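You operate a simulated robot arm through the tools that you are given. There is no shell and no other tool. Be economical: measure what you need, move in short steps, check, and stop when the job is done.

Carry out the task below with a simulated robot arm. There is one attempt and no reset: what you move stays moved.

TASK
Measure the shaft in the caliper and put it in the blue tray with its matching bush.
Fine: open the caliper wide again; the other bushes stay.

It is judged by the outcome, as a careful person would: the job done as asked, and still so three seconds after it is handed in. It fails if anything else is knocked over, pushed out of place, dropped, spilled or broken.

THE ROBOT
A 6-joint arm with a two-finger parallel gripper, fixed in place. Base frame: the origin is at the foot of the arm, x ahead of it, y to its left, z up; the work surface is at about z = 0. Lengths are in mm, angles in rad, forces in N, time in s.
With the tool pointing down near the work surface it reaches from about 140 to 580 mm from the base axis. Its first joint turns from -1.152 to 1.152 rad. Payload 2.1 kg.
Tool frame: the origin (TCP) lies between the finger pads and is the grasp point; the fingertips stand 30 mm ahead of it; z points along the fingers, y is the line along which they close. The gripper opens to 94 mm. The fingers are 28 mm wide and 10 mm thick; the gripper's body (50 by 96 mm) begins 55 mm behind the TCP.
Orientation is told as [roll, pitch, yaw] about the base's x, y, z axes, in that order, counted from this pose: with the fingers straight down and closing along the base's y, the tool's x points along the base's -x, its y along +y and its z along -z.

THE INTERFACE
- The arm moves only by the tool servo_tool. Its argument "moves" is a list of rows, each a list of 7 numbers: the shift along the base's x, y, z in cm, then the turn, a rotation vector about the base's x, y, z in rad, then the finger opening in cm, from 0 to 9.4. In form: [[dx, dy, dz, ax, ay, az, fingers], ...]. A call has 1 to 8 rows; each row shifts and turns the commanded pose from where the row before left it. A row lasts 0.2 s, in which the tool goes at most 50 mm and 0.15 rad; a call with a longer step from one row to the next is refused whole, and so is a gripper value outside its range. A pose out of reach is approached as far as the arm can. The call stops where the force on the tool passes 70 N (or 10 N more than at its start, if that is more) or the arm is blocked; 0.2 s more then pass. The fingers move at their own pace (about 72 mm/s each) and stop on an object; they squeeze with about 38 N. The grip force told is the motor's: it shows also when the fingers shut on nothing. Time passes only in rows, and 0.2 s behind the last, so rows that do not move let the fingers close. It gives the time, the measured TCP pose, the force on the tool (base axes), the opening and the grip force at its end, in the units of the frame above (readings bear some noise).
- Cameras (640 x 400 px; columns grow to the right, rows downward): "scene" is fixed at [45.3, -368, 475.9]; the picture's right is [0.83, -0.55, 0.00], its down [-0.35, -0.53, -0.77] and it looks along [0.43, 0.64, -0.63] (base axes); focal length 266 px, centre (320, 200). "wrist" rides on the gripper at [-37, 0, -58] in the tool frame; the picture's right is [0.00, -1.00, 0.00], its down [0.97, 0.00, -0.24] and it looks along [0.24, 0.00, 0.97] (tool axes); focal length 218 px, centre (320, 200).
- capture(camera): a new picture of that camera. No time passes.
- probe_pixels(camera, pixels): there is no depth. For up to 12 entries [column, row, z] of the newest picture of that camera ("zoom" is the newest enlarged one), the place [x, y] in the base frame at which the ray of that pixel passes the height z, good to about 2 mm. No time passes.
- close_up(camera, box): a new picture of the part [left, top, right, bottom] of that camera's present view, enlarged. No time passes.
- hand_in(): hands the job in; it is judged then, once.

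Work in short steps. Measure before you move; look again where a grasp or a placing could have gone wrong, and mend it. You have 80 turns and 54 pictures in all, the two below and enlarged ones among them. Open the gripper and draw the arm clear of the work before you hand the job in, unless the task says otherwise; then end with one line.

The tools are called after "Call:" as name(argument=value, ...) on one line, values as JSON. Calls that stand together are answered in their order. servo_tool: Moves the arm, as the interface text tells. Its arguments: {"type":"object","properties":{"moves":{"type":"array","items":{"type":"array","items":{"type":"number"}}}},"required":["moves"]} The other tools are called the same way: capture (camera) takes a picture; probe_pixels (camera, pixels) gives the place at which the rays of pixels pass given heights; close_up (camera, box) takes an enlarged picture of a part of a camera's view; hand_in () hands the job in.

At the start:

```text
t: 0.0
tool_pos: [357.7, -3.5, 281.6]
tool_rot: [0.001, -0.003, 0.001]
ft_force: [0.6, 0.4, 0.3]
opening: 93.9
gripper_force: 0.1
```

scene: 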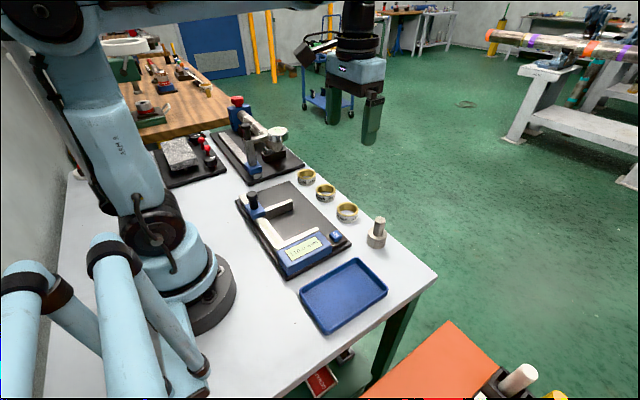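
wrist: 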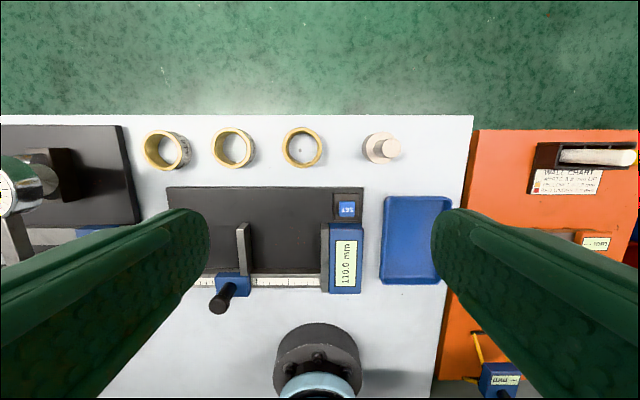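

The caliper, three bushes, the shaft and the tray are all in view. I'll enlarge both views to read the details.

Call:
close_up(camera="scene", box=[220, 150, 420, 275])

Call:
close_up(camera="wrist", box=[130, 110, 450, 310])

```text
3.20 times, centred on (320, 212) of scene
```

zoom: 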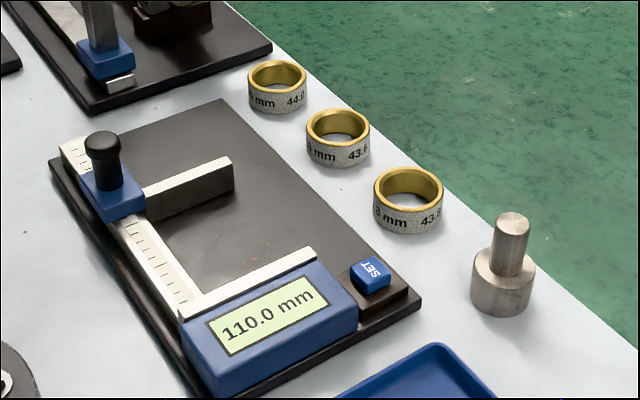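

```text
2.00 times, centred on (290, 210) of wrist
```

zoom: 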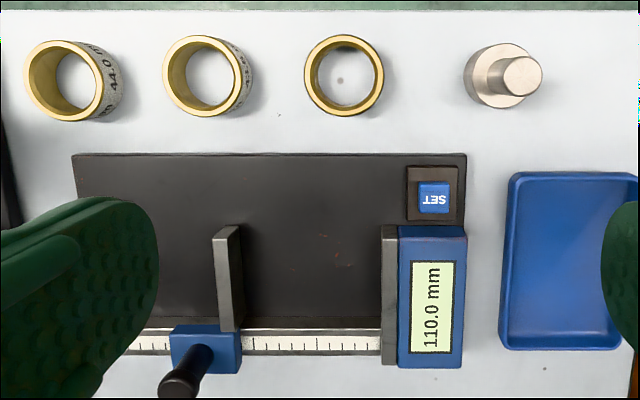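

Next I'll read the labels on the bushes and the chart on the orange table.

Call:
close_up(camera="scene", box=[290, 160, 370, 230])

Call:
close_up(camera="wrist", box=[470, 130, 640, 236])

Call:
probe_pixels(camera="wrist", pixels=[[303, 147, 25], [233, 147, 25], [160, 150, 25], [381, 149, 20], [389, 149, 50], [237, 225, 20], [249, 225, 20], [321, 225, 20], [345, 209, 20], [385, 198, 10], [450, 283, 10], [222, 298, 60]])

Call:
probe_pixels(camera="scene", pixels=[[306, 182, 0], [326, 199, 0], [347, 218, 0], [376, 244, 0], [379, 219, 60], [252, 194, 60], [253, 212, 25], [293, 201, 25], [318, 228, 25], [278, 247, 25], [336, 236, 15], [348, 245, 0]])

```text
5.71 times, centred on (330, 195) of scene
```

zoom: 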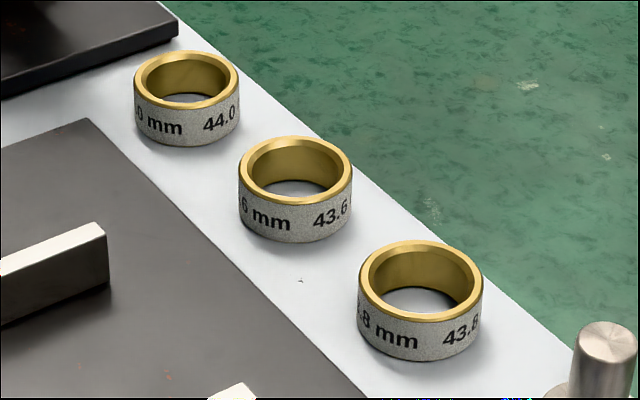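

```text
3.76 times, centred on (555, 183) of wrist
```

zoom: 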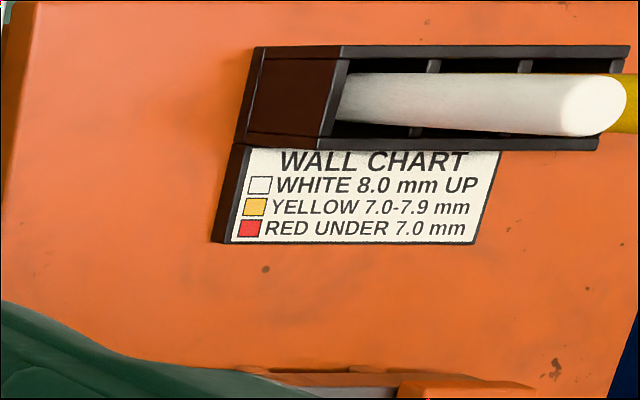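

```text
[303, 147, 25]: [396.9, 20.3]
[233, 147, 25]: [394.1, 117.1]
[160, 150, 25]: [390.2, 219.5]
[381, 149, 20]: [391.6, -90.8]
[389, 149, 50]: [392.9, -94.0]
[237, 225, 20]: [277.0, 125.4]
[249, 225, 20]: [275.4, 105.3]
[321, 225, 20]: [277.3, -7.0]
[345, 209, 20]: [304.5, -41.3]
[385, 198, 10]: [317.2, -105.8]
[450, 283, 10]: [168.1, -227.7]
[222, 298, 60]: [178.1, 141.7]
```

```text
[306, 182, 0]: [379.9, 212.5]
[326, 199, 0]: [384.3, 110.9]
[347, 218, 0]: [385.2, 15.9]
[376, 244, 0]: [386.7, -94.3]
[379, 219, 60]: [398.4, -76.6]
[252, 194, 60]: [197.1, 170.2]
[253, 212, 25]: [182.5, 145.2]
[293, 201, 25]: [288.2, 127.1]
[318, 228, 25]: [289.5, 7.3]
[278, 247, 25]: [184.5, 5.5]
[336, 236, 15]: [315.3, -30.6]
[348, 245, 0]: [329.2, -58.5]
```

The bushes read 44.0, 43.6 and 43.8, going from far to near. I'll triangulate the slider knob, jaws, shaft and SET button.

Call:
probe_pixels(camera="wrist", pixels=[[218, 303, 40], [218, 303, 60], [218, 303, 80], [218, 303, 100], [347, 209, 10], [347, 209, 30], [380, 285, 0], [450, 197, 0], [243, 224, 30], [243, 224, 50], [325, 224, 30], [325, 224, 50]])

Call:
probe_pixels(camera="scene", pixels=[[252, 193, 40], [252, 193, 60], [252, 193, 80], [252, 193, 100], [336, 235, 20], [336, 235, 30], [318, 230, 40], [293, 201, 40], [380, 218, 70], [380, 218, 80], [386, 290, 10], [300, 296, 10]])

Call:
close_up(camera="scene", box=[225, 175, 305, 225])

```text
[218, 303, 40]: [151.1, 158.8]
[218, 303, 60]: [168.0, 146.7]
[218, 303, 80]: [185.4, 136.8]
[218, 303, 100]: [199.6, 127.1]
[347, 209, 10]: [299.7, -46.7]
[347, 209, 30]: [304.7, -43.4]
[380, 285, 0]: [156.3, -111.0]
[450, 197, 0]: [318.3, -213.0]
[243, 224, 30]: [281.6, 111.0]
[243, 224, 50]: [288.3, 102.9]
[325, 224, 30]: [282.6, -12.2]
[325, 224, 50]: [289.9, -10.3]
```

```text
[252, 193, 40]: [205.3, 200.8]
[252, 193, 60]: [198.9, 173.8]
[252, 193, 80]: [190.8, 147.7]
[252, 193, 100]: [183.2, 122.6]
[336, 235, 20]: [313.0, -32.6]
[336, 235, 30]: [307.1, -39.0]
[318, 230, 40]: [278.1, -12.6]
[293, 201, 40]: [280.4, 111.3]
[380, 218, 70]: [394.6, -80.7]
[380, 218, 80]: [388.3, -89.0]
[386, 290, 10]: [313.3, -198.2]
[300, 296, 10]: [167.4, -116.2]
```

```text
8.00 times, centred on (265, 200) of scene
```

zoom: 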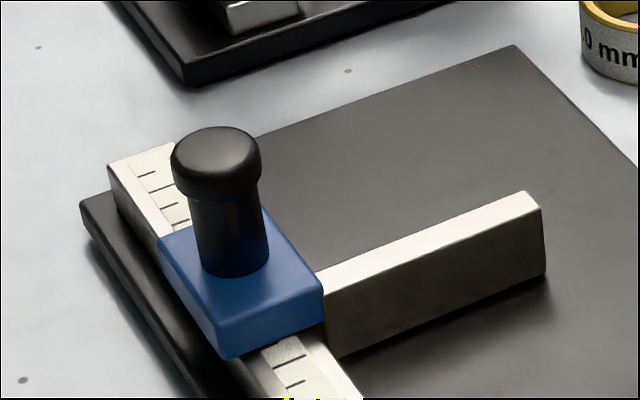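

The knob top is near (188, 137, 83). I'll hover above it with the gripper open and check alignment first.

Call:
servo_tool(moves=[[-2.83, 2.34, -2.0, 0, 0, 0, 9.4], [-2.83, 2.34, -2.0, 0, 0, 0, 9.4], [-2.83, 2.34, -2.0, 0, 0, 0, 6], [-2.83, 2.34, -2.0, 0, 0, 0, 6], [-2.83, 2.34, -2.0, 0, 0, 0, 6], [-2.83, 2.34, -2.0, 0, 0, 0, 6], [0, 0, 0, 0, 0, 0, 6]])

Call:
capture(camera="wrist")

Call:
capture(camera="scene")

```text
t: 1.6
tool_pos: [187.9, 136.5, 160.8]
tool_rot: [-0.002, -0.002, 0.0]
ft_force: [-0.6, -0.5, 1.0]
opening: 60.2
gripper_force: 0.0
```

```text
46 pictures are left
```

wrist: 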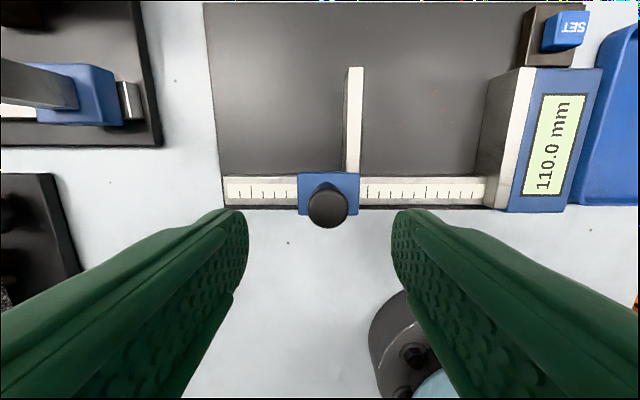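

```text
45 pictures are left
```

scene: 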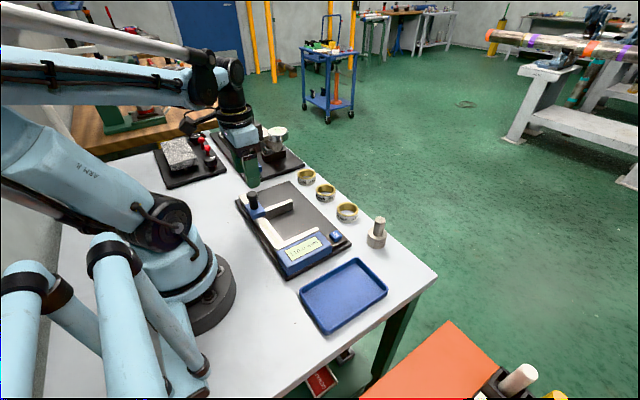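

The knob top is now at wrist (327, 207).

Call:
probe_pixels(camera="wrist", pixels=[[328, 208, 70], [328, 208, 80], [328, 208, 90], [346, 100, 40], [363, 100, 40], [516, 100, 40], [536, 73, 40], [345, 172, 40], [347, 67, 40], [302, 195, 45], [358, 195, 45]])

```text
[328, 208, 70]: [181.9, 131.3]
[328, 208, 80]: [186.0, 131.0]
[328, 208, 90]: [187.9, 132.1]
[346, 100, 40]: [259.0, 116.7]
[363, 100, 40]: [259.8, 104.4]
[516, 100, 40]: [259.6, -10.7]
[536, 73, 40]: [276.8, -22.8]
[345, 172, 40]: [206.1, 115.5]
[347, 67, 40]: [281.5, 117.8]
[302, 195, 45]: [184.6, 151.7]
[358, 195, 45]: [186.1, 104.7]
```

The knob axis is at about (186, 132). I'll descend so the fingertips reach about z 50, then close on the knob.

Call:
servo_tool(moves=[[-0.2, -0.5, -2.0, 0, 0, 0, 6], [0, 0, -3.0, 0, 0, 0, 6], [0, 0, -3.1, 0, 0, 0, 6], [0, 0, 0, 0, 0, 0, 4], [0, 0, 0, 0, 0, 0, 1.5], [0, 0, 0, 0, 0, 0, 1.5]])

Call:
capture(camera="wrist")

```text
t: 3.0
tool_pos: [186.8, 132.1, 79.6]
tool_rot: [-0.001, -0.002, 0.001]
ft_force: [6.2, 2.0, 0.0]
opening: 25.4
gripper_force: 38.5
```

```text
44 pictures are left
```

wrist: 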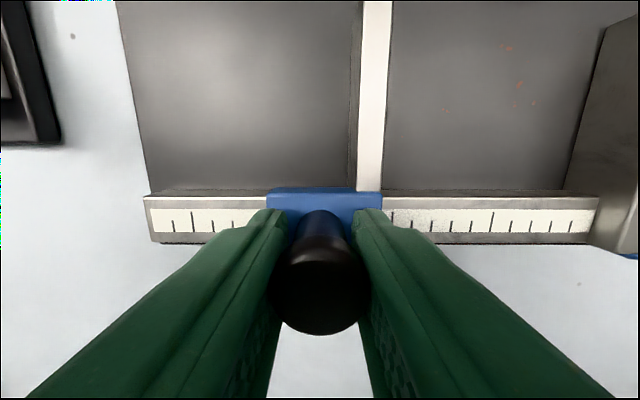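

Gripped on the 25 mm cap. I'll slide toward the fixed jaw.

Call:
servo_tool(moves=[[0, -1.5, 0, 0, 0, 0, 1.5], [0, -2, 0, 0, 0, 0, 1.5], [0, -2, 0, 0, 0, 0, 1.5], [0, -2, 0, 0, 0, 0, 1.5], [0, -1.5, 0, 0, 0, 0, 1.5], [0, -1, 0, 0, 0, 0, 1.5]])

Call:
close_up(camera="scene", box=[220, 170, 380, 280])

```text
t: 4.4
tool_pos: [186.5, 31.4, 79.9]
tool_rot: [-0.001, -0.002, 0.001]
ft_force: [-9.2, 1.1, 7.2]
opening: 25.7
gripper_force: 37.6
```

```text
3.64 times, centred on (300, 225) of scene
```

zoom: 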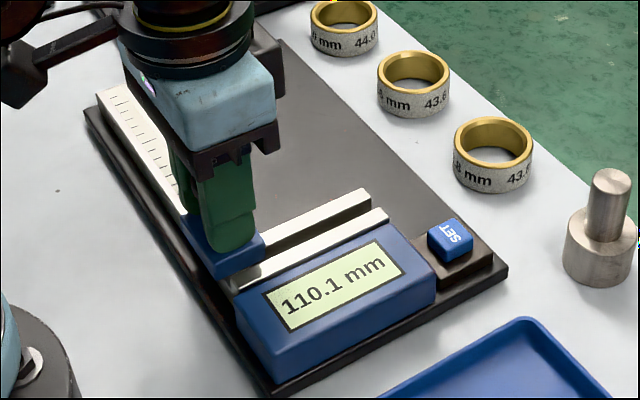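

The display reads 110.1 with about 9 mm of gap left, so it may be lagging, held or offset. I'll close the rest gently and read it again.

Call:
servo_tool(moves=[[0, -0.5, 0, 0, 0, 0, 1.5], [0, -0.3, 0, 0, 0, 0, 1.5], [0, -0.15, 0, 0, 0, 0, 1.5], [0, -0.1, 0, 0, 0, 0, 1.5], [0, 0, 0, 0, 0, 0, 1.5]])

Call:
close_up(camera="scene", box=[220, 170, 380, 280])

```text
t: 5.6
tool_pos: [187.2, 21.3, 79.4]
tool_rot: [0.007, -0.002, 0.002]
ft_force: [-13.3, 32.9, 53.2]
opening: 26.1
gripper_force: 37.8
```

```text
3.64 times, centred on (300, 225) of scene
```

zoom: 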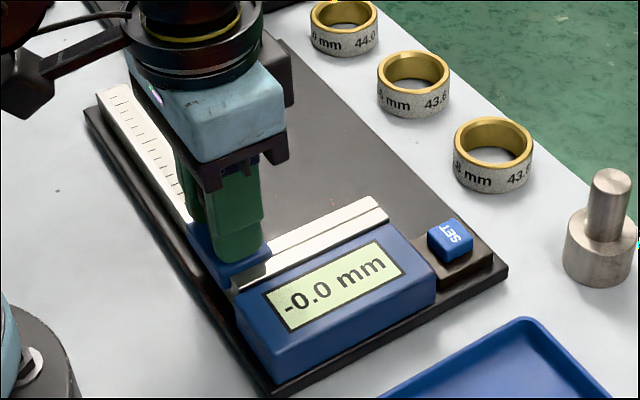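

Closed, it reads -0.0. I'll let go and wait to confirm the zero without load.

Call:
servo_tool(moves=[[0, 0, 0, 0, 0, 0, 3.5], [0, 0, 0, 0, 0, 0, 3.5], [0, 0, 0, 0, 0, 0, 3.5], [0, 0, 0, 0, 0, 0, 3.5], [0, 0, 0, 0, 0, 0, 3.5], [0, 0, 0, 0, 0, 0, 3.5]])

Call:
close_up(camera="scene", box=[220, 170, 380, 280])

```text
t: 7.0
tool_pos: [186.0, 21.7, 81.3]
tool_rot: [0.008, 0.0, 0.0]
ft_force: [-10.6, 26.2, 59.1]
opening: 26.2
gripper_force: 0.1
```

```text
3.64 times, centred on (300, 225) of scene
```

zoom: 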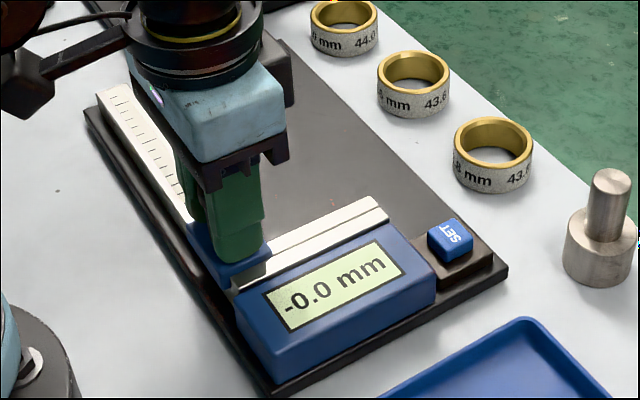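

The fingers didn't open and there is about 59 N upward on the tool, so the right finger is probably pressed against the display block. I'll ease back in +y.

Call:
servo_tool(moves=[[0, 0.2, 0.1, 0, 0, 0, 2.6], [0, 0.3, 0.1, 0, 0, 0, 2.6], [0, 0.5, 0, 0, 0, 0, 2.6], [0, 0, 0, 0, 0, 0, 2.6]])

Call:
close_up(camera="scene", box=[220, 170, 380, 280])

Call:
capture(camera="wrist")

```text
t: 8.0
tool_pos: [185.6, 30.1, 82.6]
tool_rot: [0.002, -0.002, 0.0]
ft_force: [-0.4, -1.5, -0.9]
opening: 26.6
gripper_force: 0.9
```

```text
3.64 times, centred on (300, 225) of scene
```

zoom: 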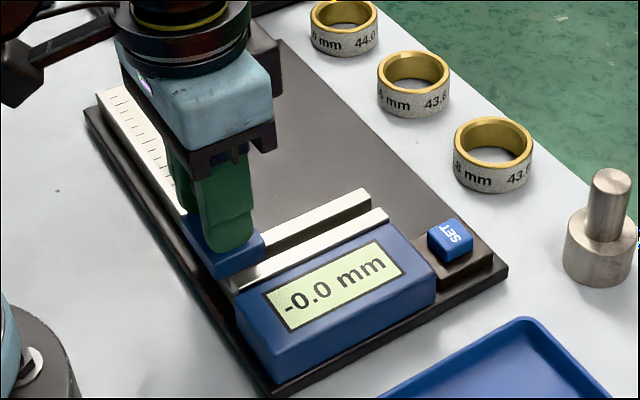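

```text
39 pictures are left
```

wrist: 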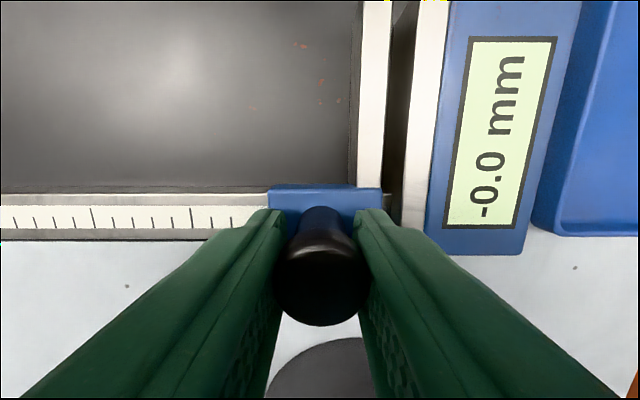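

The gap is about 9 mm and the display still says -0.0, so it lags or only updates at rest. I'll regrip, open wide again, and check what the display does.

Call:
servo_tool(moves=[[0, 0, -0.1, 0, 0, 0, 1.5], [0, 1.5, 0, 0, 0, 0, 1.5], [0, 2.2, 0, 0, 0, 0, 1.5], [0, 2.2, 0, 0, 0, 0, 1.5], [0, 2.2, 0, 0, 0, 0, 1.5], [0, 1.5, 0, 0, 0, 0, 1.5], [0, 0.5, 0, 0, 0, 0, 1.5], [0, 0, 0, 0, 0, 0, 1.5]])

Call:
servo_tool(moves=[[0, 0, 0, 0, 0, 0, 4], [0, 0, 0, 0, 0, 0, 6], [0, 0, 2, 0, 0, 0, 6], [0, 0, 4, 0, 0, 0, 6], [0, 0, 4, 0, 0, 0, 6], [0, 0, 0, 0, 0, 0, 6]])

Call:
capture(camera="wrist")

```text
t: 9.8
tool_pos: [185.6, 133.0, 82.4]
tool_rot: [0.001, -0.002, 0.0]
ft_force: [-2.6, 1.1, 5.4]
opening: 25.5
gripper_force: 37.6
```

```text
t: 11.2
tool_pos: [186.2, 130.1, 180.3]
tool_rot: [0.001, -0.001, 0.001]
ft_force: [-0.6, 0.9, 0.7]
opening: 60.1
gripper_force: 0.2
```

```text
38 pictures are left
```

wrist: 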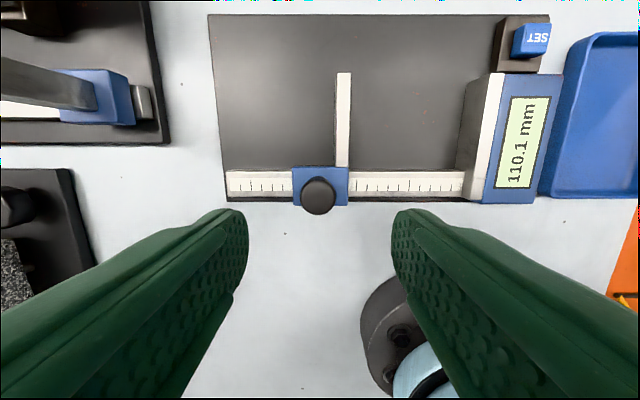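

The display works and the zero is good. Now I'll move over the shaft.

Call:
servo_tool(moves=[[2.8, -3.15, 0.3, 0, 0, 0, 6], [2.8, -3.15, 0.3, 0, 0, 0, 6], [2.8, -3.15, 0, 0, 0, 0, 6], [2.8, -3.15, 0, 0, 0, 0, 6], [2.8, -3.15, 0, 0, 0, 0, 6], [2.8, -3.15, 0, 0, 0, 0, 6], [2.8, -3.15, 0, 0, 0, 0, 6], [0, 0, 0, 0, 0, 0, 6]])

Call:
capture(camera="wrist")

```text
t: 13.0
tool_pos: [380.8, -88.6, 187.6]
tool_rot: [0.001, -0.003, 0.002]
ft_force: [0.4, -0.2, 0.7]
opening: 59.9
gripper_force: 0.0
```

```text
37 pictures are left
```

wrist: 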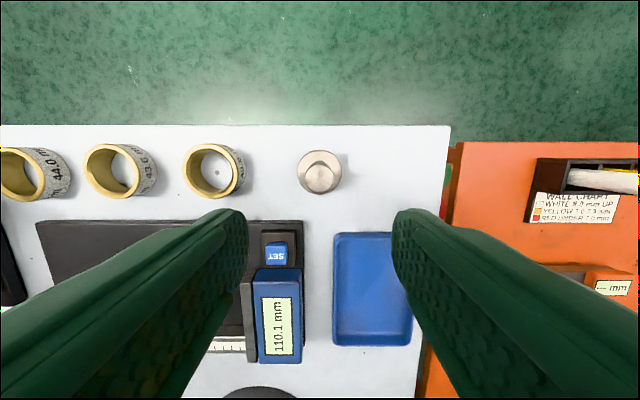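

Call:
close_up(camera="wrist", box=[280, 140, 360, 200])

Call:
probe_pixels(camera="wrist", pixels=[[319, 178, 60], [319, 178, 70], [319, 178, 80], [319, 173, 30], [319, 173, 40], [298, 172, 30], [341, 172, 30], [319, 150, 30], [215, 172, 25], [184, 172, 25], [242, 172, 0]])

```text
6.67 times, centred on (320, 170) of wrist
```

zoom: 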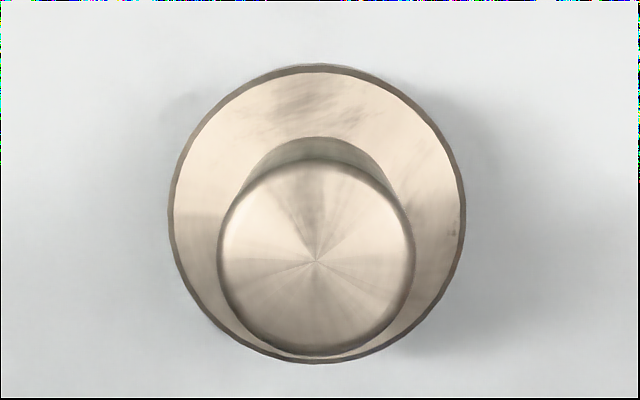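

```text
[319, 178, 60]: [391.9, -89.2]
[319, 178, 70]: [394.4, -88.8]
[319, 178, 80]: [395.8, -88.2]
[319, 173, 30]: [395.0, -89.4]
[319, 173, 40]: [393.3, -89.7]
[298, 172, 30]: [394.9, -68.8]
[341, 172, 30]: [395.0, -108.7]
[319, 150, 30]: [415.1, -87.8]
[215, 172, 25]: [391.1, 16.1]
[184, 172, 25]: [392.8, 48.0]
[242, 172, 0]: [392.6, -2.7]
```

The shaft axis is at (394.5, -89), with a 24 mm stem on a 44 mm body. I'll descend and grip the stem.

Call:
servo_tool(moves=[[1.38, -0.03, -3.0, 0, 0, 0, 6], [0, 0, -4.0, 0, 0, 0, 6], [0, 0, -4.4, 0, 0, 0, 6], [0, 0, 0, 0, 0, 0, 6], [0, 0, 0, 0, 0, 0, 3.5], [0, 0, 0, 0, 0, 0, 1.5], [0, 0, 0, 0, 0, 0, 1.5]])

Call:
close_up(camera="scene", box=[320, 170, 440, 260])

```text
t: 14.6
tool_pos: [393.9, -88.3, 71.6]
tool_rot: [0.0, 0.0, -0.001]
ft_force: [-0.4, 0.0, -0.6]
opening: 23.0
gripper_force: 37.4
```

```text
4.44 times, centred on (380, 215) of scene
```

zoom: 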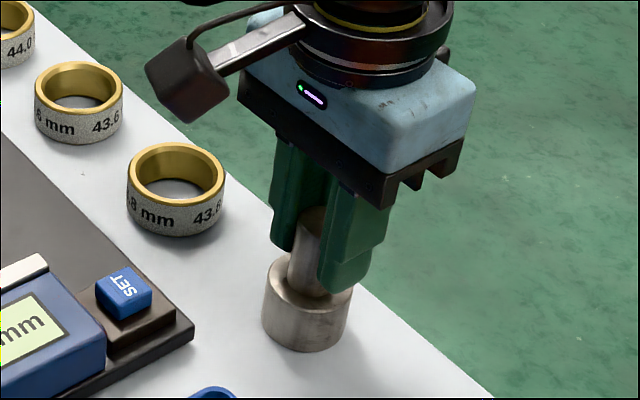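

Gripped at 23 mm. I'll lift and carry the shaft to between the jaws, at about (245, 35).

Call:
servo_tool(moves=[[0, 0, 2.5, 0, 0, 0, 1.5], [0, 0, 5.0, 0, 0, 0, 1.5], [-2.48, 2.06, 0.5, 0, 0, 0, 1.5], [-3.1, 2.57, 0, 0, 0, 0, 1.5], [-3.1, 2.57, 0, 0, 0, 0, 1.5], [-3.1, 2.57, 0, 0, 0, 0, 1.5], [-3.1, 2.57, 0, 0, 0, 0, 1.5], [0, 0, 0, 0, 0, 0, 1.5]])

Call:
capture(camera="wrist")

Call:
close_up(camera="scene", box=[220, 140, 380, 280])

```text
t: 16.4
tool_pos: [247.8, 36.0, 151.6]
tool_rot: [0.001, -0.002, 0.0]
ft_force: [-0.3, -0.1, -3.3]
opening: 23.1
gripper_force: 37.8
```

```text
34 pictures are left
```

wrist: 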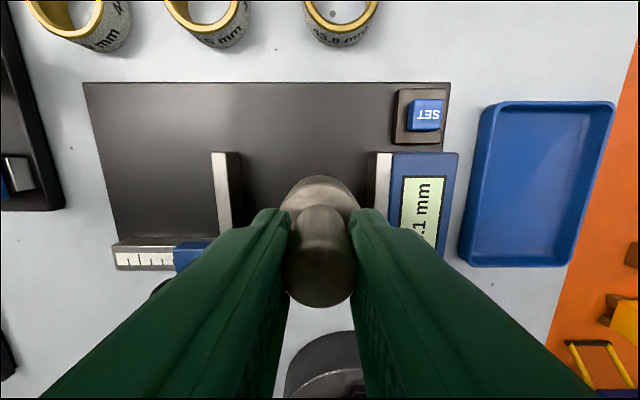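

```text
2.86 times, centred on (300, 210) of scene
```

zoom: 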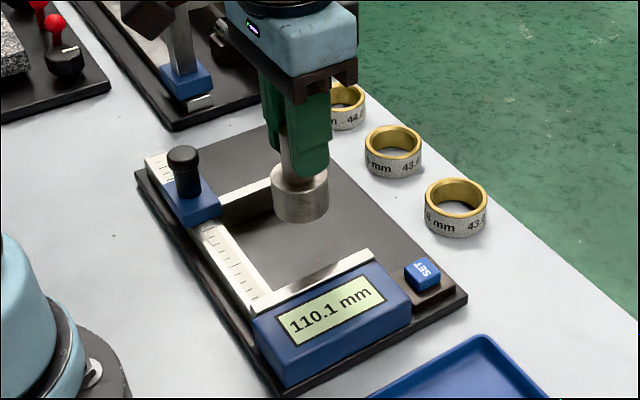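

Well placed between the jaws. I'll lower to just above the plate and then ease down to contact.

Call:
servo_tool(moves=[[0, 0, -2.5, 0, 0, 0, 1.5], [0, 0, -2.5, 0, 0, 0, 1.5], [0, 0, -0.8, 0, 0, 0, 1.5], [0, 0, -0.4, 0, 0, 0, 1.5], [0, 0, -0.3, 0, 0, 0, 1.5]])

Call:
close_up(camera="scene", box=[240, 160, 340, 260])

```text
t: 17.6
tool_pos: [247.4, 37.4, 89.6]
tool_rot: [0.003, -0.003, 0.002]
ft_force: [0.1, 0.2, 25.9]
opening: 23.2
gripper_force: 38.2
```

```text
4.00 times, centred on (290, 210) of scene
```

zoom: 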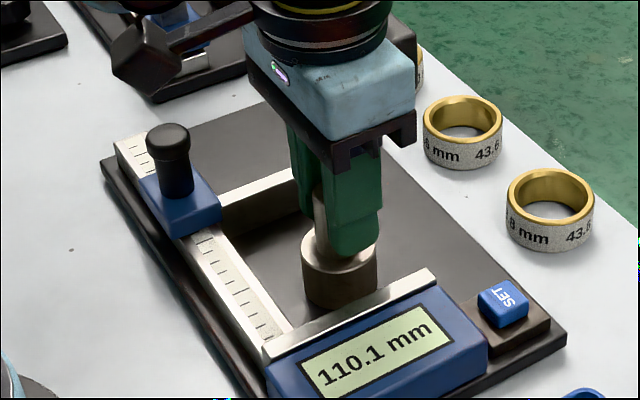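

Contact at z 89.6 with 26 N. I'll release, rise, and go back over the knob.

Call:
servo_tool(moves=[[0, 0, 0.2, 0, 0, 0, 3], [0, 0, 0, 0, 0, 0, 5], [0, 0, 0, 0, 0, 0, 5], [0, 0, 2, 0, 0, 0, 5], [0, 0, 4, 0, 0, 0, 5], [0, 0, 3, 0, 0, 0, 5]])

Call:
servo_tool(moves=[[-2.0, 3.2, 0, 0, 0, 0, 6], [-2.0, 3.2, 0, 0, 0, 0, 6], [-2.05, 3.2, 0, 0, 0, 0, 6], [0, 0, 0, 0, 0, 0, 6]])

Call:
capture(camera="wrist")

```text
t: 19.0
tool_pos: [249.5, 34.5, 180.7]
tool_rot: [0.001, -0.002, 0.001]
ft_force: [-0.2, -0.2, -0.7]
opening: 49.8
gripper_force: 0.0
```

```text
t: 20.0
tool_pos: [186.9, 130.0, 181.4]
tool_rot: [-0.001, -0.001, 0.0]
ft_force: [-0.1, -0.3, -0.2]
opening: 59.8
gripper_force: 0.1
```

```text
31 pictures are left
```

wrist: 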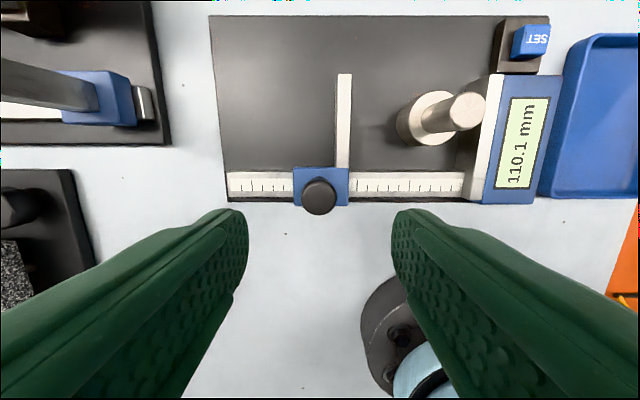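

The shaft stands upright between the jaws. I'll descend on the knob and grip it.

Call:
servo_tool(moves=[[-0.05, 0.2, -3, 0, 0, 0, 6], [0, 0, -3.5, 0, 0, 0, 6], [0, 0, -3.4, 0, 0, 0, 6], [0, 0, 0, 0, 0, 0, 3], [0, 0, 0, 0, 0, 0, 1.5], [0, 0, 0, 0, 0, 0, 1.5]])

Call:
servo_tool(moves=[[0, -1, 0, 0, 0, 0, 1.5], [0, -1.2, 0, 0, 0, 0, 1.5], [0, -1.2, 0, 0, 0, 0, 1.5], [0, -1.0, 0, 0, 0, 0, 1.5], [0, -0.8, 0, 0, 0, 0, 1.5], [0, -0.6, 0, 0, 0, 0, 1.5], [0, -0.3, 0, 0, 0, 0, 1.5], [0, -0.2, 0, 0, 0, 0, 1.5]])

Call:
capture(camera="wrist")

```text
t: 21.4
tool_pos: [185.7, 132.7, 79.5]
tool_rot: [0.001, -0.003, -0.001]
ft_force: [5.3, 1.3, 0.5]
opening: 25.9
gripper_force: 37.9
```

```text
t: 23.2
tool_pos: [185.2, 69.2, 80.2]
tool_rot: [0.001, 0.001, 0.002]
ft_force: [-23.8, 3.8, -0.2]
opening: 25.6
gripper_force: 37.9
```

```text
30 pictures are left
```

wrist: 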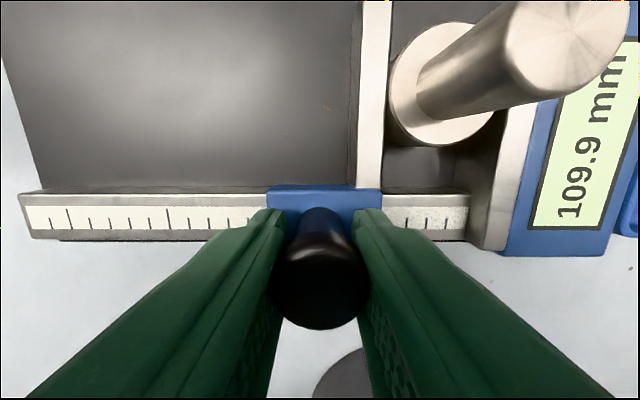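

About 3 mm is left. I'll close in small steps to contact and hold.

Call:
servo_tool(moves=[[0, -0.15, 0, 0, 0, 0, 1.5], [0, -0.1, 0, 0, 0, 0, 1.5], [0, -0.1, 0, 0, 0, 0, 1.5], [0, -0.05, 0, 0, 0, 0, 1.5], [0, 0, 0, 0, 0, 0, 1.5], [0, 0, 0, 0, 0, 0, 1.5], [0, 0, 0, 0, 0, 0, 1.5], [0, 0, 0, 0, 0, 0, 1.5]])

Call:
capture(camera="wrist")

```text
t: 25.0
tool_pos: [185.6, 65.2, 80.1]
tool_rot: [0.0, 0.0, 0.002]
ft_force: [-19.2, -1.7, 4.5]
opening: 25.5
gripper_force: 38.4
```

```text
29 pictures are left
```

wrist: 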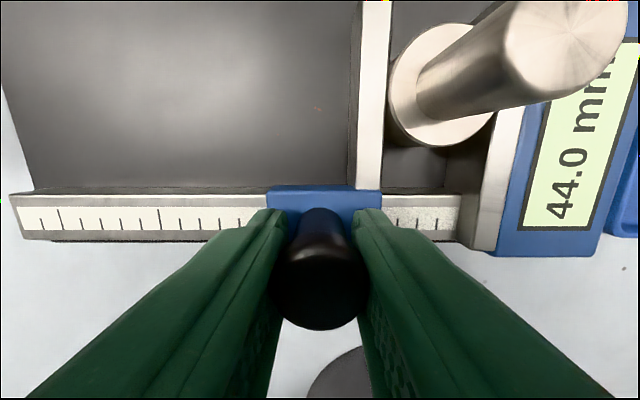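

It reads 44.0, but with almost no y force contact isn't certain. I'll press a little further.

Call:
servo_tool(moves=[[0, -0.05, 0, 0, 0, 0, 1.5], [0, -0.05, 0, 0, 0, 0, 1.5], [0, -0.05, 0, 0, 0, 0, 1.5], [0, 0, 0, 0, 0, 0, 1.5], [0, 0, 0, 0, 0, 0, 1.5], [0, 0, 0, 0, 0, 0, 1.5], [0, 0, 0, 0, 0, 0, 1.5], [0, 0, 0, 0, 0, 0, 1.5]])

Call:
capture(camera="wrist")

```text
t: 26.8
tool_pos: [187.2, 65.3, 80.7]
tool_rot: [0.006, 0.0, 0.002]
ft_force: [-17.4, 19.8, 10.4]
opening: 25.8
gripper_force: 37.8
```

```text
28 pictures are left
```

wrist: 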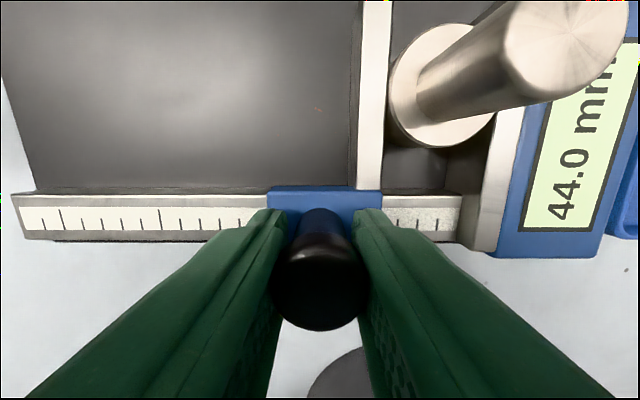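

Contact force is about 20 N and the reading is still 44.0. I'll check with slightly more force and an enlarged view.

Call:
servo_tool(moves=[[0, -0.05, 0, 0, 0, 0, 1.5], [0, -0.05, 0, 0, 0, 0, 1.5], [0, 0, 0, 0, 0, 0, 1.5], [0, 0, 0, 0, 0, 0, 1.5], [0, 0, 0, 0, 0, 0, 1.5], [0, 0, 0, 0, 0, 0, 1.5], [0, 0, 0, 0, 0, 0, 1.5]])

Call:
close_up(camera="scene", box=[240, 180, 360, 280])

```text
t: 28.4
tool_pos: [187.3, 65.3, 80.9]
tool_rot: [0.009, -0.002, 0.002]
ft_force: [5.3, 36.0, 0.4]
opening: 26.2
gripper_force: 38.5
```

```text
4.00 times, centred on (300, 230) of scene
```

zoom: 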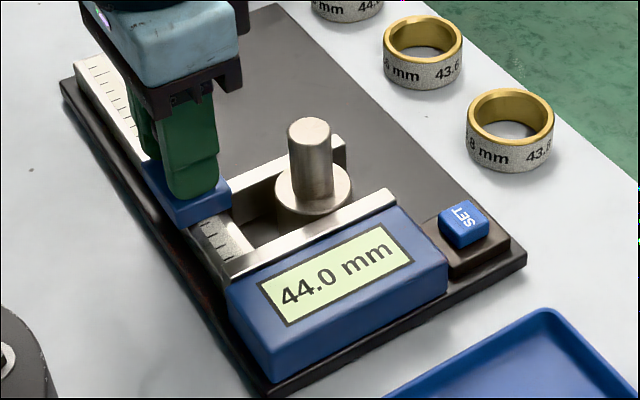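

The shaft measures 44.0 mm, so its match is the far bush. I'll open the caliper wide again.

Call:
servo_tool(moves=[[0, 0.5, 0, 0, 0, 0, 1.5], [0, 1.0, 0, 0, 0, 0, 1.5], [0, 1.5, 0, 0, 0, 0, 1.5], [0, 1.5, 0, 0, 0, 0, 1.5], [0, 1.3, 0, 0, 0, 0, 1.5], [0, 0.8, 0, 0, 0, 0, 1.5], [0, 0.4, 0, 0, 0, 0, 1.5], [0, 0, 0, 0, 0, 0, 1.5]])

Call:
servo_tool(moves=[[0, 0, 0, 0, 0, 0, 4], [0, 0, 0, 0, 0, 0, 6], [0, 0, 2, 0, 0, 0, 6], [0, 0, 4, 0, 0, 0, 6], [0, 0, 4, 0, 0, 0, 6], [0, 0, 0, 0, 0, 0, 6]])

Call:
capture(camera="wrist")

```text
t: 30.2
tool_pos: [186.6, 132.9, 81.1]
tool_rot: [0.0, -0.002, 0.0]
ft_force: [-6.4, -1.4, 0.4]
opening: 25.9
gripper_force: 38.0
```

```text
t: 31.6
tool_pos: [188.4, 133.0, 181.1]
tool_rot: [0.001, -0.003, -0.001]
ft_force: [-0.4, -0.3, -0.7]
opening: 59.9
gripper_force: 0.1
```

```text
26 pictures are left
```

wrist: 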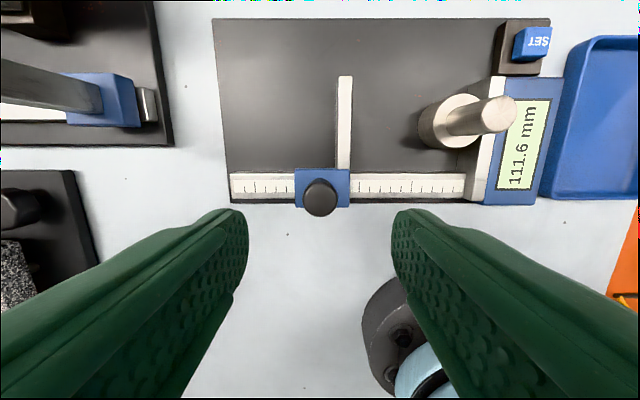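

Caliper reads 111.6, wide open. I'll move over the shaft, now at the fixed jaw.

Call:
servo_tool(moves=[[2.0, -3.7, 0.3, 0, 0, 0, 5], [2.0, -3.7, 0.3, 0, 0, 0, 5], [1.8, -3.7, 0.3, 0, 0, 0, 5], [0, -0.5, 0, 0, 0, 0, 5], [0, 0, 0, 0, 0, 0, 5]])

Call:
capture(camera="wrist")

```text
t: 32.8
tool_pos: [243.9, 17.5, 188.8]
tool_rot: [0.0, -0.003, 0.002]
ft_force: [0.3, 0.3, -0.6]
opening: 50.0
gripper_force: 0.0
```

```text
25 pictures are left
```

wrist: 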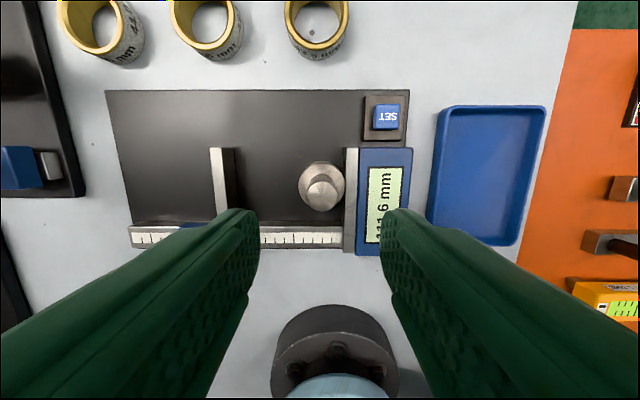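

Call:
probe_pixels(camera="wrist", pixels=[[323, 193, 90], [323, 193, 95], [323, 185, 50], [438, 106, 10], [546, 106, 10], [428, 215, 10], [520, 245, 10], [490, 170, 0], [410, 148, 40], [440, 230, 5]])

```text
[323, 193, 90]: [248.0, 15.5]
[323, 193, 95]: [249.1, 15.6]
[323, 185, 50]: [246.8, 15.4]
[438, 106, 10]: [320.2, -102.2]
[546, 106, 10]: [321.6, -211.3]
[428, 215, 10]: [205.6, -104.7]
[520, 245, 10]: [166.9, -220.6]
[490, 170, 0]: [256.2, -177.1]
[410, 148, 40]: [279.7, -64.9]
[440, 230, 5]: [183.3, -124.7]
```

The shaft axis is at (248, 15.5). I'll descend to z 96 and grip the stem.

Call:
servo_tool(moves=[[0.4, -0.2, -3.0, 0, 0, 0, 5], [0, 0, -4.0, 0, 0, 0, 5], [0, 0, -2.2, 0, 0, 0, 5], [0, 0, 0, 0, 0, 0, 5], [0, 0, 0, 0, 0, 0, 3], [0, 0, 0, 0, 0, 0, 1.5], [0, 0, 0, 0, 0, 0, 1.5]])

Call:
servo_tool(moves=[[0, 0, 2, 0, 0, 0, 1.5], [0, 0, 4, 0, 0, 0, 1.5], [0, 0, 2, 0, 0, 0, 1.5], [0, 0, 0, 0, 0, 0, 1.5]])

Call:
capture(camera="wrist")

```text
t: 34.4
tool_pos: [248.4, 17.4, 98.0]
tool_rot: [0.0, 0.0, 0.0]
ft_force: [0.3, -1.3, 0.3]
opening: 22.7
gripper_force: 38.7
```

```text
t: 35.4
tool_pos: [247.4, 15.1, 178.6]
tool_rot: [0.0, -0.002, 0.0]
ft_force: [0.1, -0.4, -4.4]
opening: 22.9
gripper_force: 37.7
```

```text
24 pictures are left
```

wrist: 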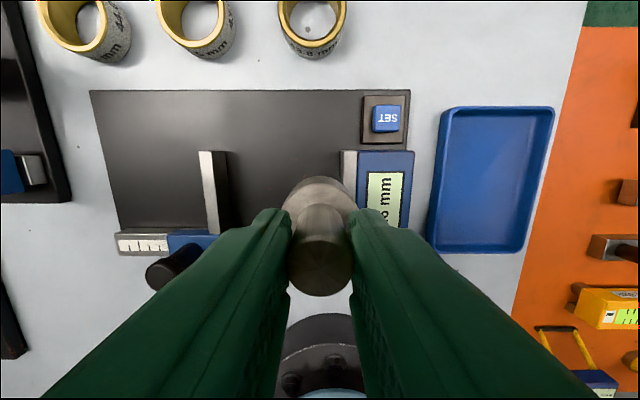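

Shaft held. I'll carry it over the tray's near end, to about (205, -158), and lower it.

Call:
servo_tool(moves=[[-1.0, -4.4, 0, 0, 0, 0, 1.5], [-1.1, -4.4, 0, 0, 0, 0, 1.5], [-1.1, -4.4, 0, 0, 0, 0, 1.5], [-1.1, -4.1, 0, 0, 0, 0, 1.5], [0, 0, -2, 0, 0, 0, 1.5], [0, 0, -2, 0, 0, 0, 1.5], [0, 0, 0, 0, 0, 0, 1.5]])

Call:
capture(camera="wrist")

Call:
close_up(camera="scene", box=[250, 190, 430, 340])

```text
t: 37.0
tool_pos: [207.2, -158.3, 136.8]
tool_rot: [-0.001, -0.002, -0.001]
ft_force: [-0.2, -0.1, -4.0]
opening: 22.9
gripper_force: 38.3
```

```text
23 pictures are left
```

wrist: 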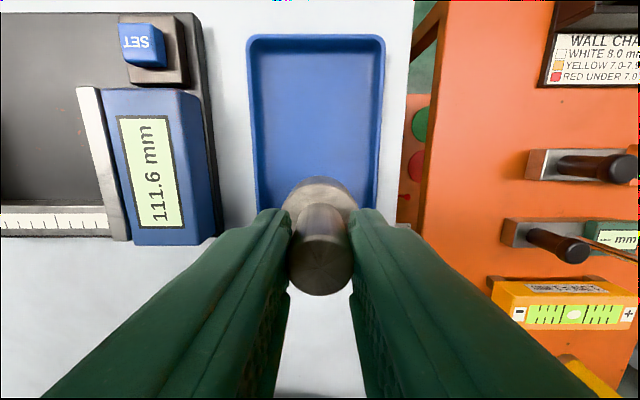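

```text
2.67 times, centred on (340, 265) of scene
```

zoom: 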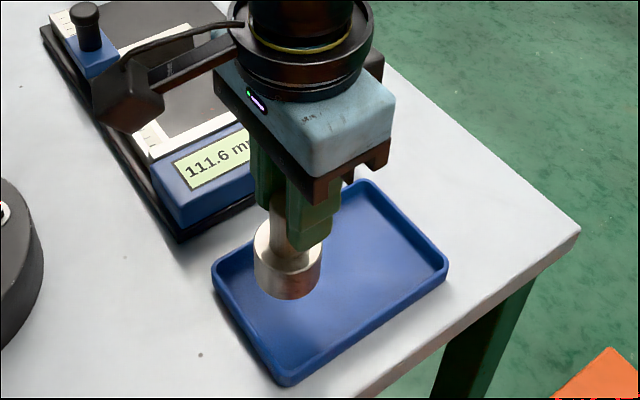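

Well inside the tray. I'll lower to contact.

Call:
servo_tool(moves=[[0, 0, -2.5, 0, 0, 0, 1.5], [0, 0, -1.8, 0, 0, 0, 1.5], [0, 0, -0.5, 0, 0, 0, 1.5], [0, 0, -0.3, 0, 0, 0, 1.5], [0, 0, -0.3, 0, 0, 0, 1.5], [0, 0, 0, 0, 0, 0, 1.5]])

```text
t: 38.4
tool_pos: [206.0, -157.6, 83.6]
tool_rot: [0.002, -0.003, 0.003]
ft_force: [2.2, 2.3, 25.2]
opening: 22.7
gripper_force: 38.4
```

Seated with 25 N of contact. I'll release, rise clear, and then head for the 44.0 bush at about (390, 217).

Call:
servo_tool(moves=[[0, 0, 0.2, 0, 0, 0, 3], [0, 0, 0, 0, 0, 0, 4.5], [0, 0, 0, 0, 0, 0, 4.5], [0, 0, 2, 0, 0, 0, 4.5], [0, 0, 4, 0, 0, 0, 4.5], [0, 0, 4, 0, 0, 0, 4.5], [0, 0, 0, 0, 0, 0, 4.5]])

Call:
servo_tool(moves=[[1.8, 4.5, 0, 0, 0, 0, 4.5], [1.8, 4.5, 0, 0, 0, 0, 4.5], [1.8, 4.5, 0, 0, 0, 0, 4.5], [1.8, 4.5, 0, 0, 0, 0, 4.5], [1.8, 4.5, 0, 0, 0, 0, 4.5], [1.8, 4.5, 0, 0, 0, 0, 6], [1.8, 4.5, 0, 0, 0, 0, 8], [1.8, 4.5, 0, 0, 0, 0, 8]])

Call:
capture(camera="wrist")

Call:
close_up(camera="scene", box=[220, 150, 420, 340])

```text
t: 40.0
tool_pos: [206.6, -156.7, 185.3]
tool_rot: [0.001, -0.002, 0.001]
ft_force: [0.3, -0.7, -0.7]
opening: 44.9
gripper_force: 0.0
```

```text
t: 41.8
tool_pos: [351.0, 201.4, 184.8]
tool_rot: [0.0, -0.003, 0.0]
ft_force: [0.3, 0.6, -0.1]
opening: 80.0
gripper_force: 0.1
```

```text
21 pictures are left
```

wrist: 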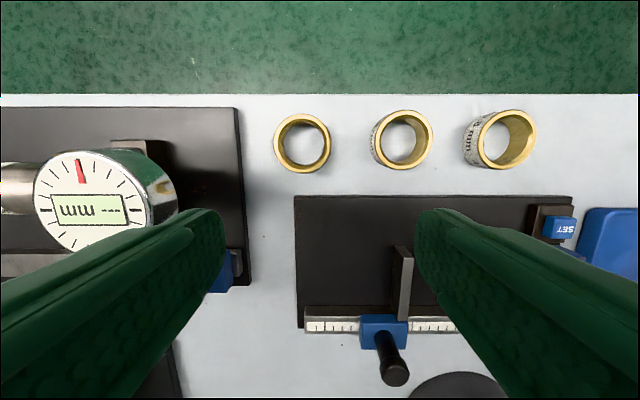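

```text
2.11 times, centred on (320, 245) of scene
```

zoom: 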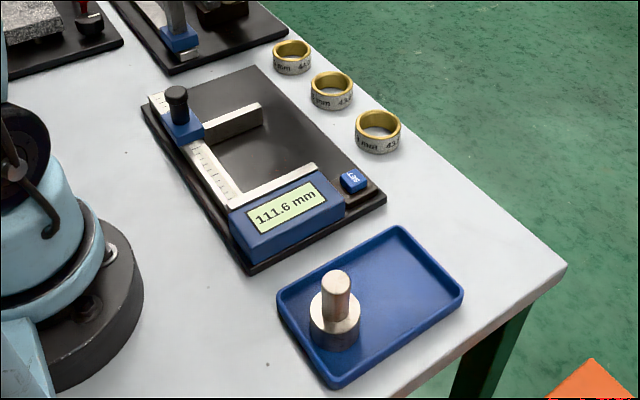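

The shaft stands fine in the tray. The dial gauge at the left is close to the target bush, so I'll measure clearances.

Call:
probe_pixels(camera="wrist", pixels=[[303, 142, 27], [275, 142, 27], [330, 142, 27], [302, 116, 27], [302, 170, 27], [176, 190, 60], [176, 190, 90], [176, 190, 120], [158, 150, 90], [240, 110, 10], [240, 260, 20], [232, 250, 30]])

Call:
close_up(camera="scene", box=[205, 90, 345, 200])

```text
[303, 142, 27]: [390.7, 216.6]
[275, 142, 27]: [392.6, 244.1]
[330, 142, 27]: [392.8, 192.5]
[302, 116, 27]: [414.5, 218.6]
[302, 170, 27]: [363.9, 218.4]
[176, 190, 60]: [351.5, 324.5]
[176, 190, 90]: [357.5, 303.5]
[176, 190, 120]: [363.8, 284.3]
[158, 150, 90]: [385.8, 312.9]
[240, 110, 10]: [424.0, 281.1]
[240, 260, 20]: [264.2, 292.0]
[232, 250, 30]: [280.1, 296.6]
```

```text
3.64 times, centred on (275, 145) of scene
```

zoom: 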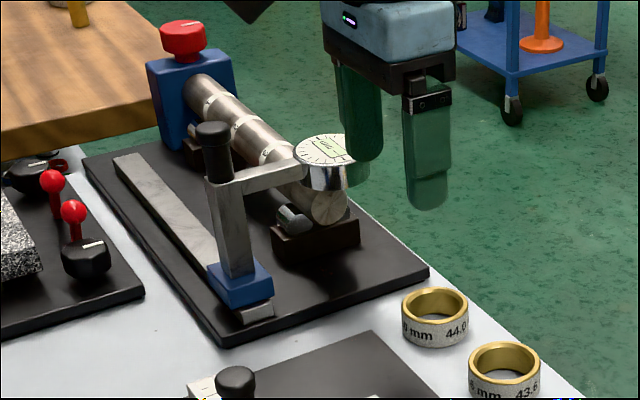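

The bush centre is at (390, 218), with an OD of about 52. The gauge starts at y of about 284, so there is clearance. I'll descend in two stages.

Call:
servo_tool(moves=[[1.95, 0.8, 0, 0, 0, 0, 7], [1.95, 0.8, 0, 0, 0, 0, 7], [0, 0, -4, 0, 0, 0, 7], [0, 0, -4, 0, 0, 0, 7], [0, 0, 0, 0, 0, 0, 7]])

Call:
capture(camera="wrist")

Call:
close_up(camera="scene", box=[235, 120, 355, 210])

```text
t: 43.0
tool_pos: [386.9, 216.4, 104.7]
tool_rot: [0.0, -0.002, 0.0]
ft_force: [-0.4, -0.1, -0.4]
opening: 70.0
gripper_force: 0.0
```

```text
18 pictures are left
```

wrist: 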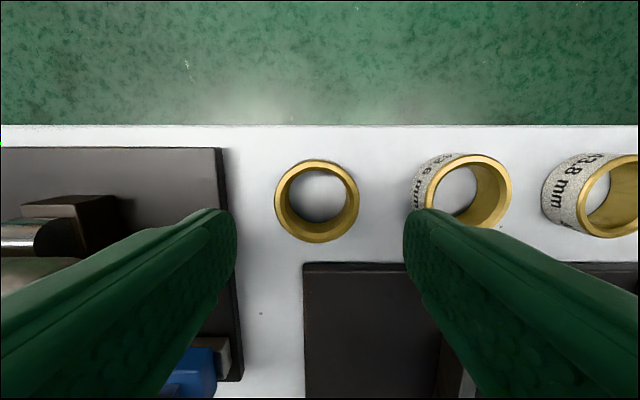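

```text
4.44 times, centred on (295, 165) of scene
```

zoom: 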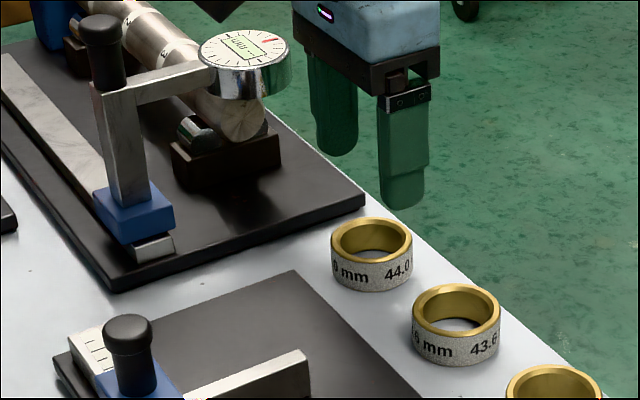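

Call:
probe_pixels(camera="wrist", pixels=[[275, 200, 27], [359, 200, 27], [317, 159, 27], [317, 242, 27]])

```text
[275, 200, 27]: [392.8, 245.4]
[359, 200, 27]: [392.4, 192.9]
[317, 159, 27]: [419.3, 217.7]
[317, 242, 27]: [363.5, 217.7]
```

The bush centre is (391.5, 219). I'll correct, descend to z 43, and grip.

Call:
servo_tool(moves=[[0.45, 0.25, -2, 0, 0, 0, 7], [0, 0, -2.2, 0, 0, 0, 7], [0, 0, -2, 0, 0, 0, 7], [0, 0, 0, 0, 0, 0, 6], [0, 0, 0, 0, 0, 0, 4.5], [0, 0, 0, 0, 0, 0, 4.5], [0, 0, 0, 0, 0, 0, 4.5]])

Call:
servo_tool(moves=[[0, 0, 1.5, 0, 0, 0, 4.5], [0, 0, 4, 0, 0, 0, 4.5], [0, 0, 4.5, 0, 0, 0, 4.5], [0, 0, 4, 0, 0, 0, 4.5], [0, 0, 0, 0, 0, 0, 4.5]])

Call:
capture(camera="wrist")

```text
t: 44.6
tool_pos: [392.0, 217.5, 46.0]
tool_rot: [0.003, -0.003, -0.001]
ft_force: [-0.1, 1.0, -0.5]
opening: 55.0
gripper_force: 38.4
```

```text
t: 45.8
tool_pos: [391.0, 220.8, 184.8]
tool_rot: [0.0, -0.001, 0.002]
ft_force: [-0.1, 0.2, -1.4]
opening: 55.1
gripper_force: 38.1
```

```text
16 pictures are left
```

wrist: 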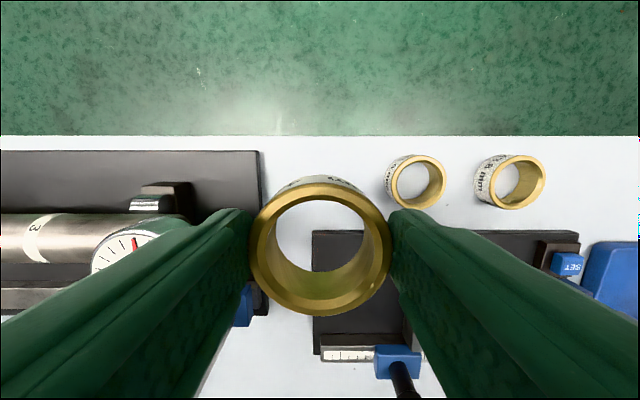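

Bush held, and the others are untouched. I'll carry it to the tray's far end, at about (275, -158).

Call:
servo_tool(moves=[[-1.45, -4.7, 0, 0, 0, 0, 4.5], [-1.45, -4.7, 0, 0, 0, 0, 4.5], [-1.45, -4.7, 0, 0, 0, 0, 4.5], [-1.45, -4.7, 0, 0, 0, 0, 4.5], [-1.45, -4.7, 0, 0, 0, 0, 4.5], [-1.45, -4.7, 0, 0, 0, 0, 4.5], [-1.45, -4.7, 0, 0, 0, 0, 4.5], [-1.45, -4.7, 0, 0, 0, 0, 4.5]])

Call:
capture(camera="wrist")

Call:
close_up(camera="scene", box=[250, 170, 430, 340])

```text
t: 47.6
tool_pos: [275.8, -157.3, 182.6]
tool_rot: [0.003, -0.002, 0.004]
ft_force: [-0.2, 1.2, -2.3]
opening: 55.1
gripper_force: 37.5
```

```text
15 pictures are left
```

wrist: 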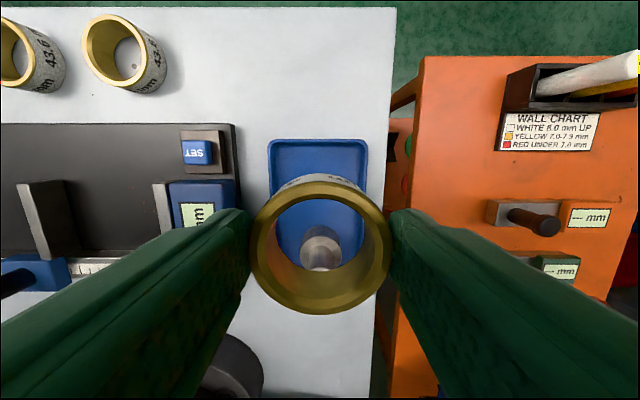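

```text
2.35 times, centred on (340, 255) of scene
```

zoom: 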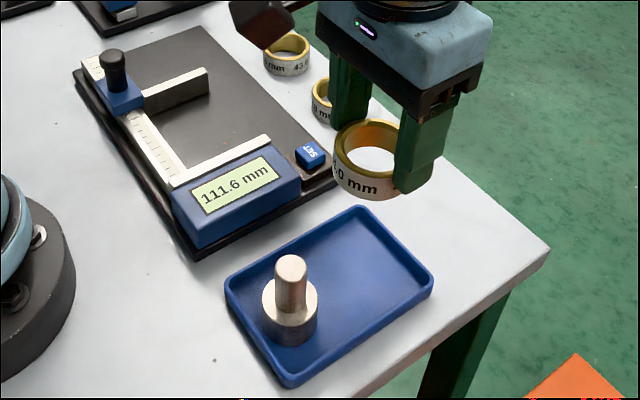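

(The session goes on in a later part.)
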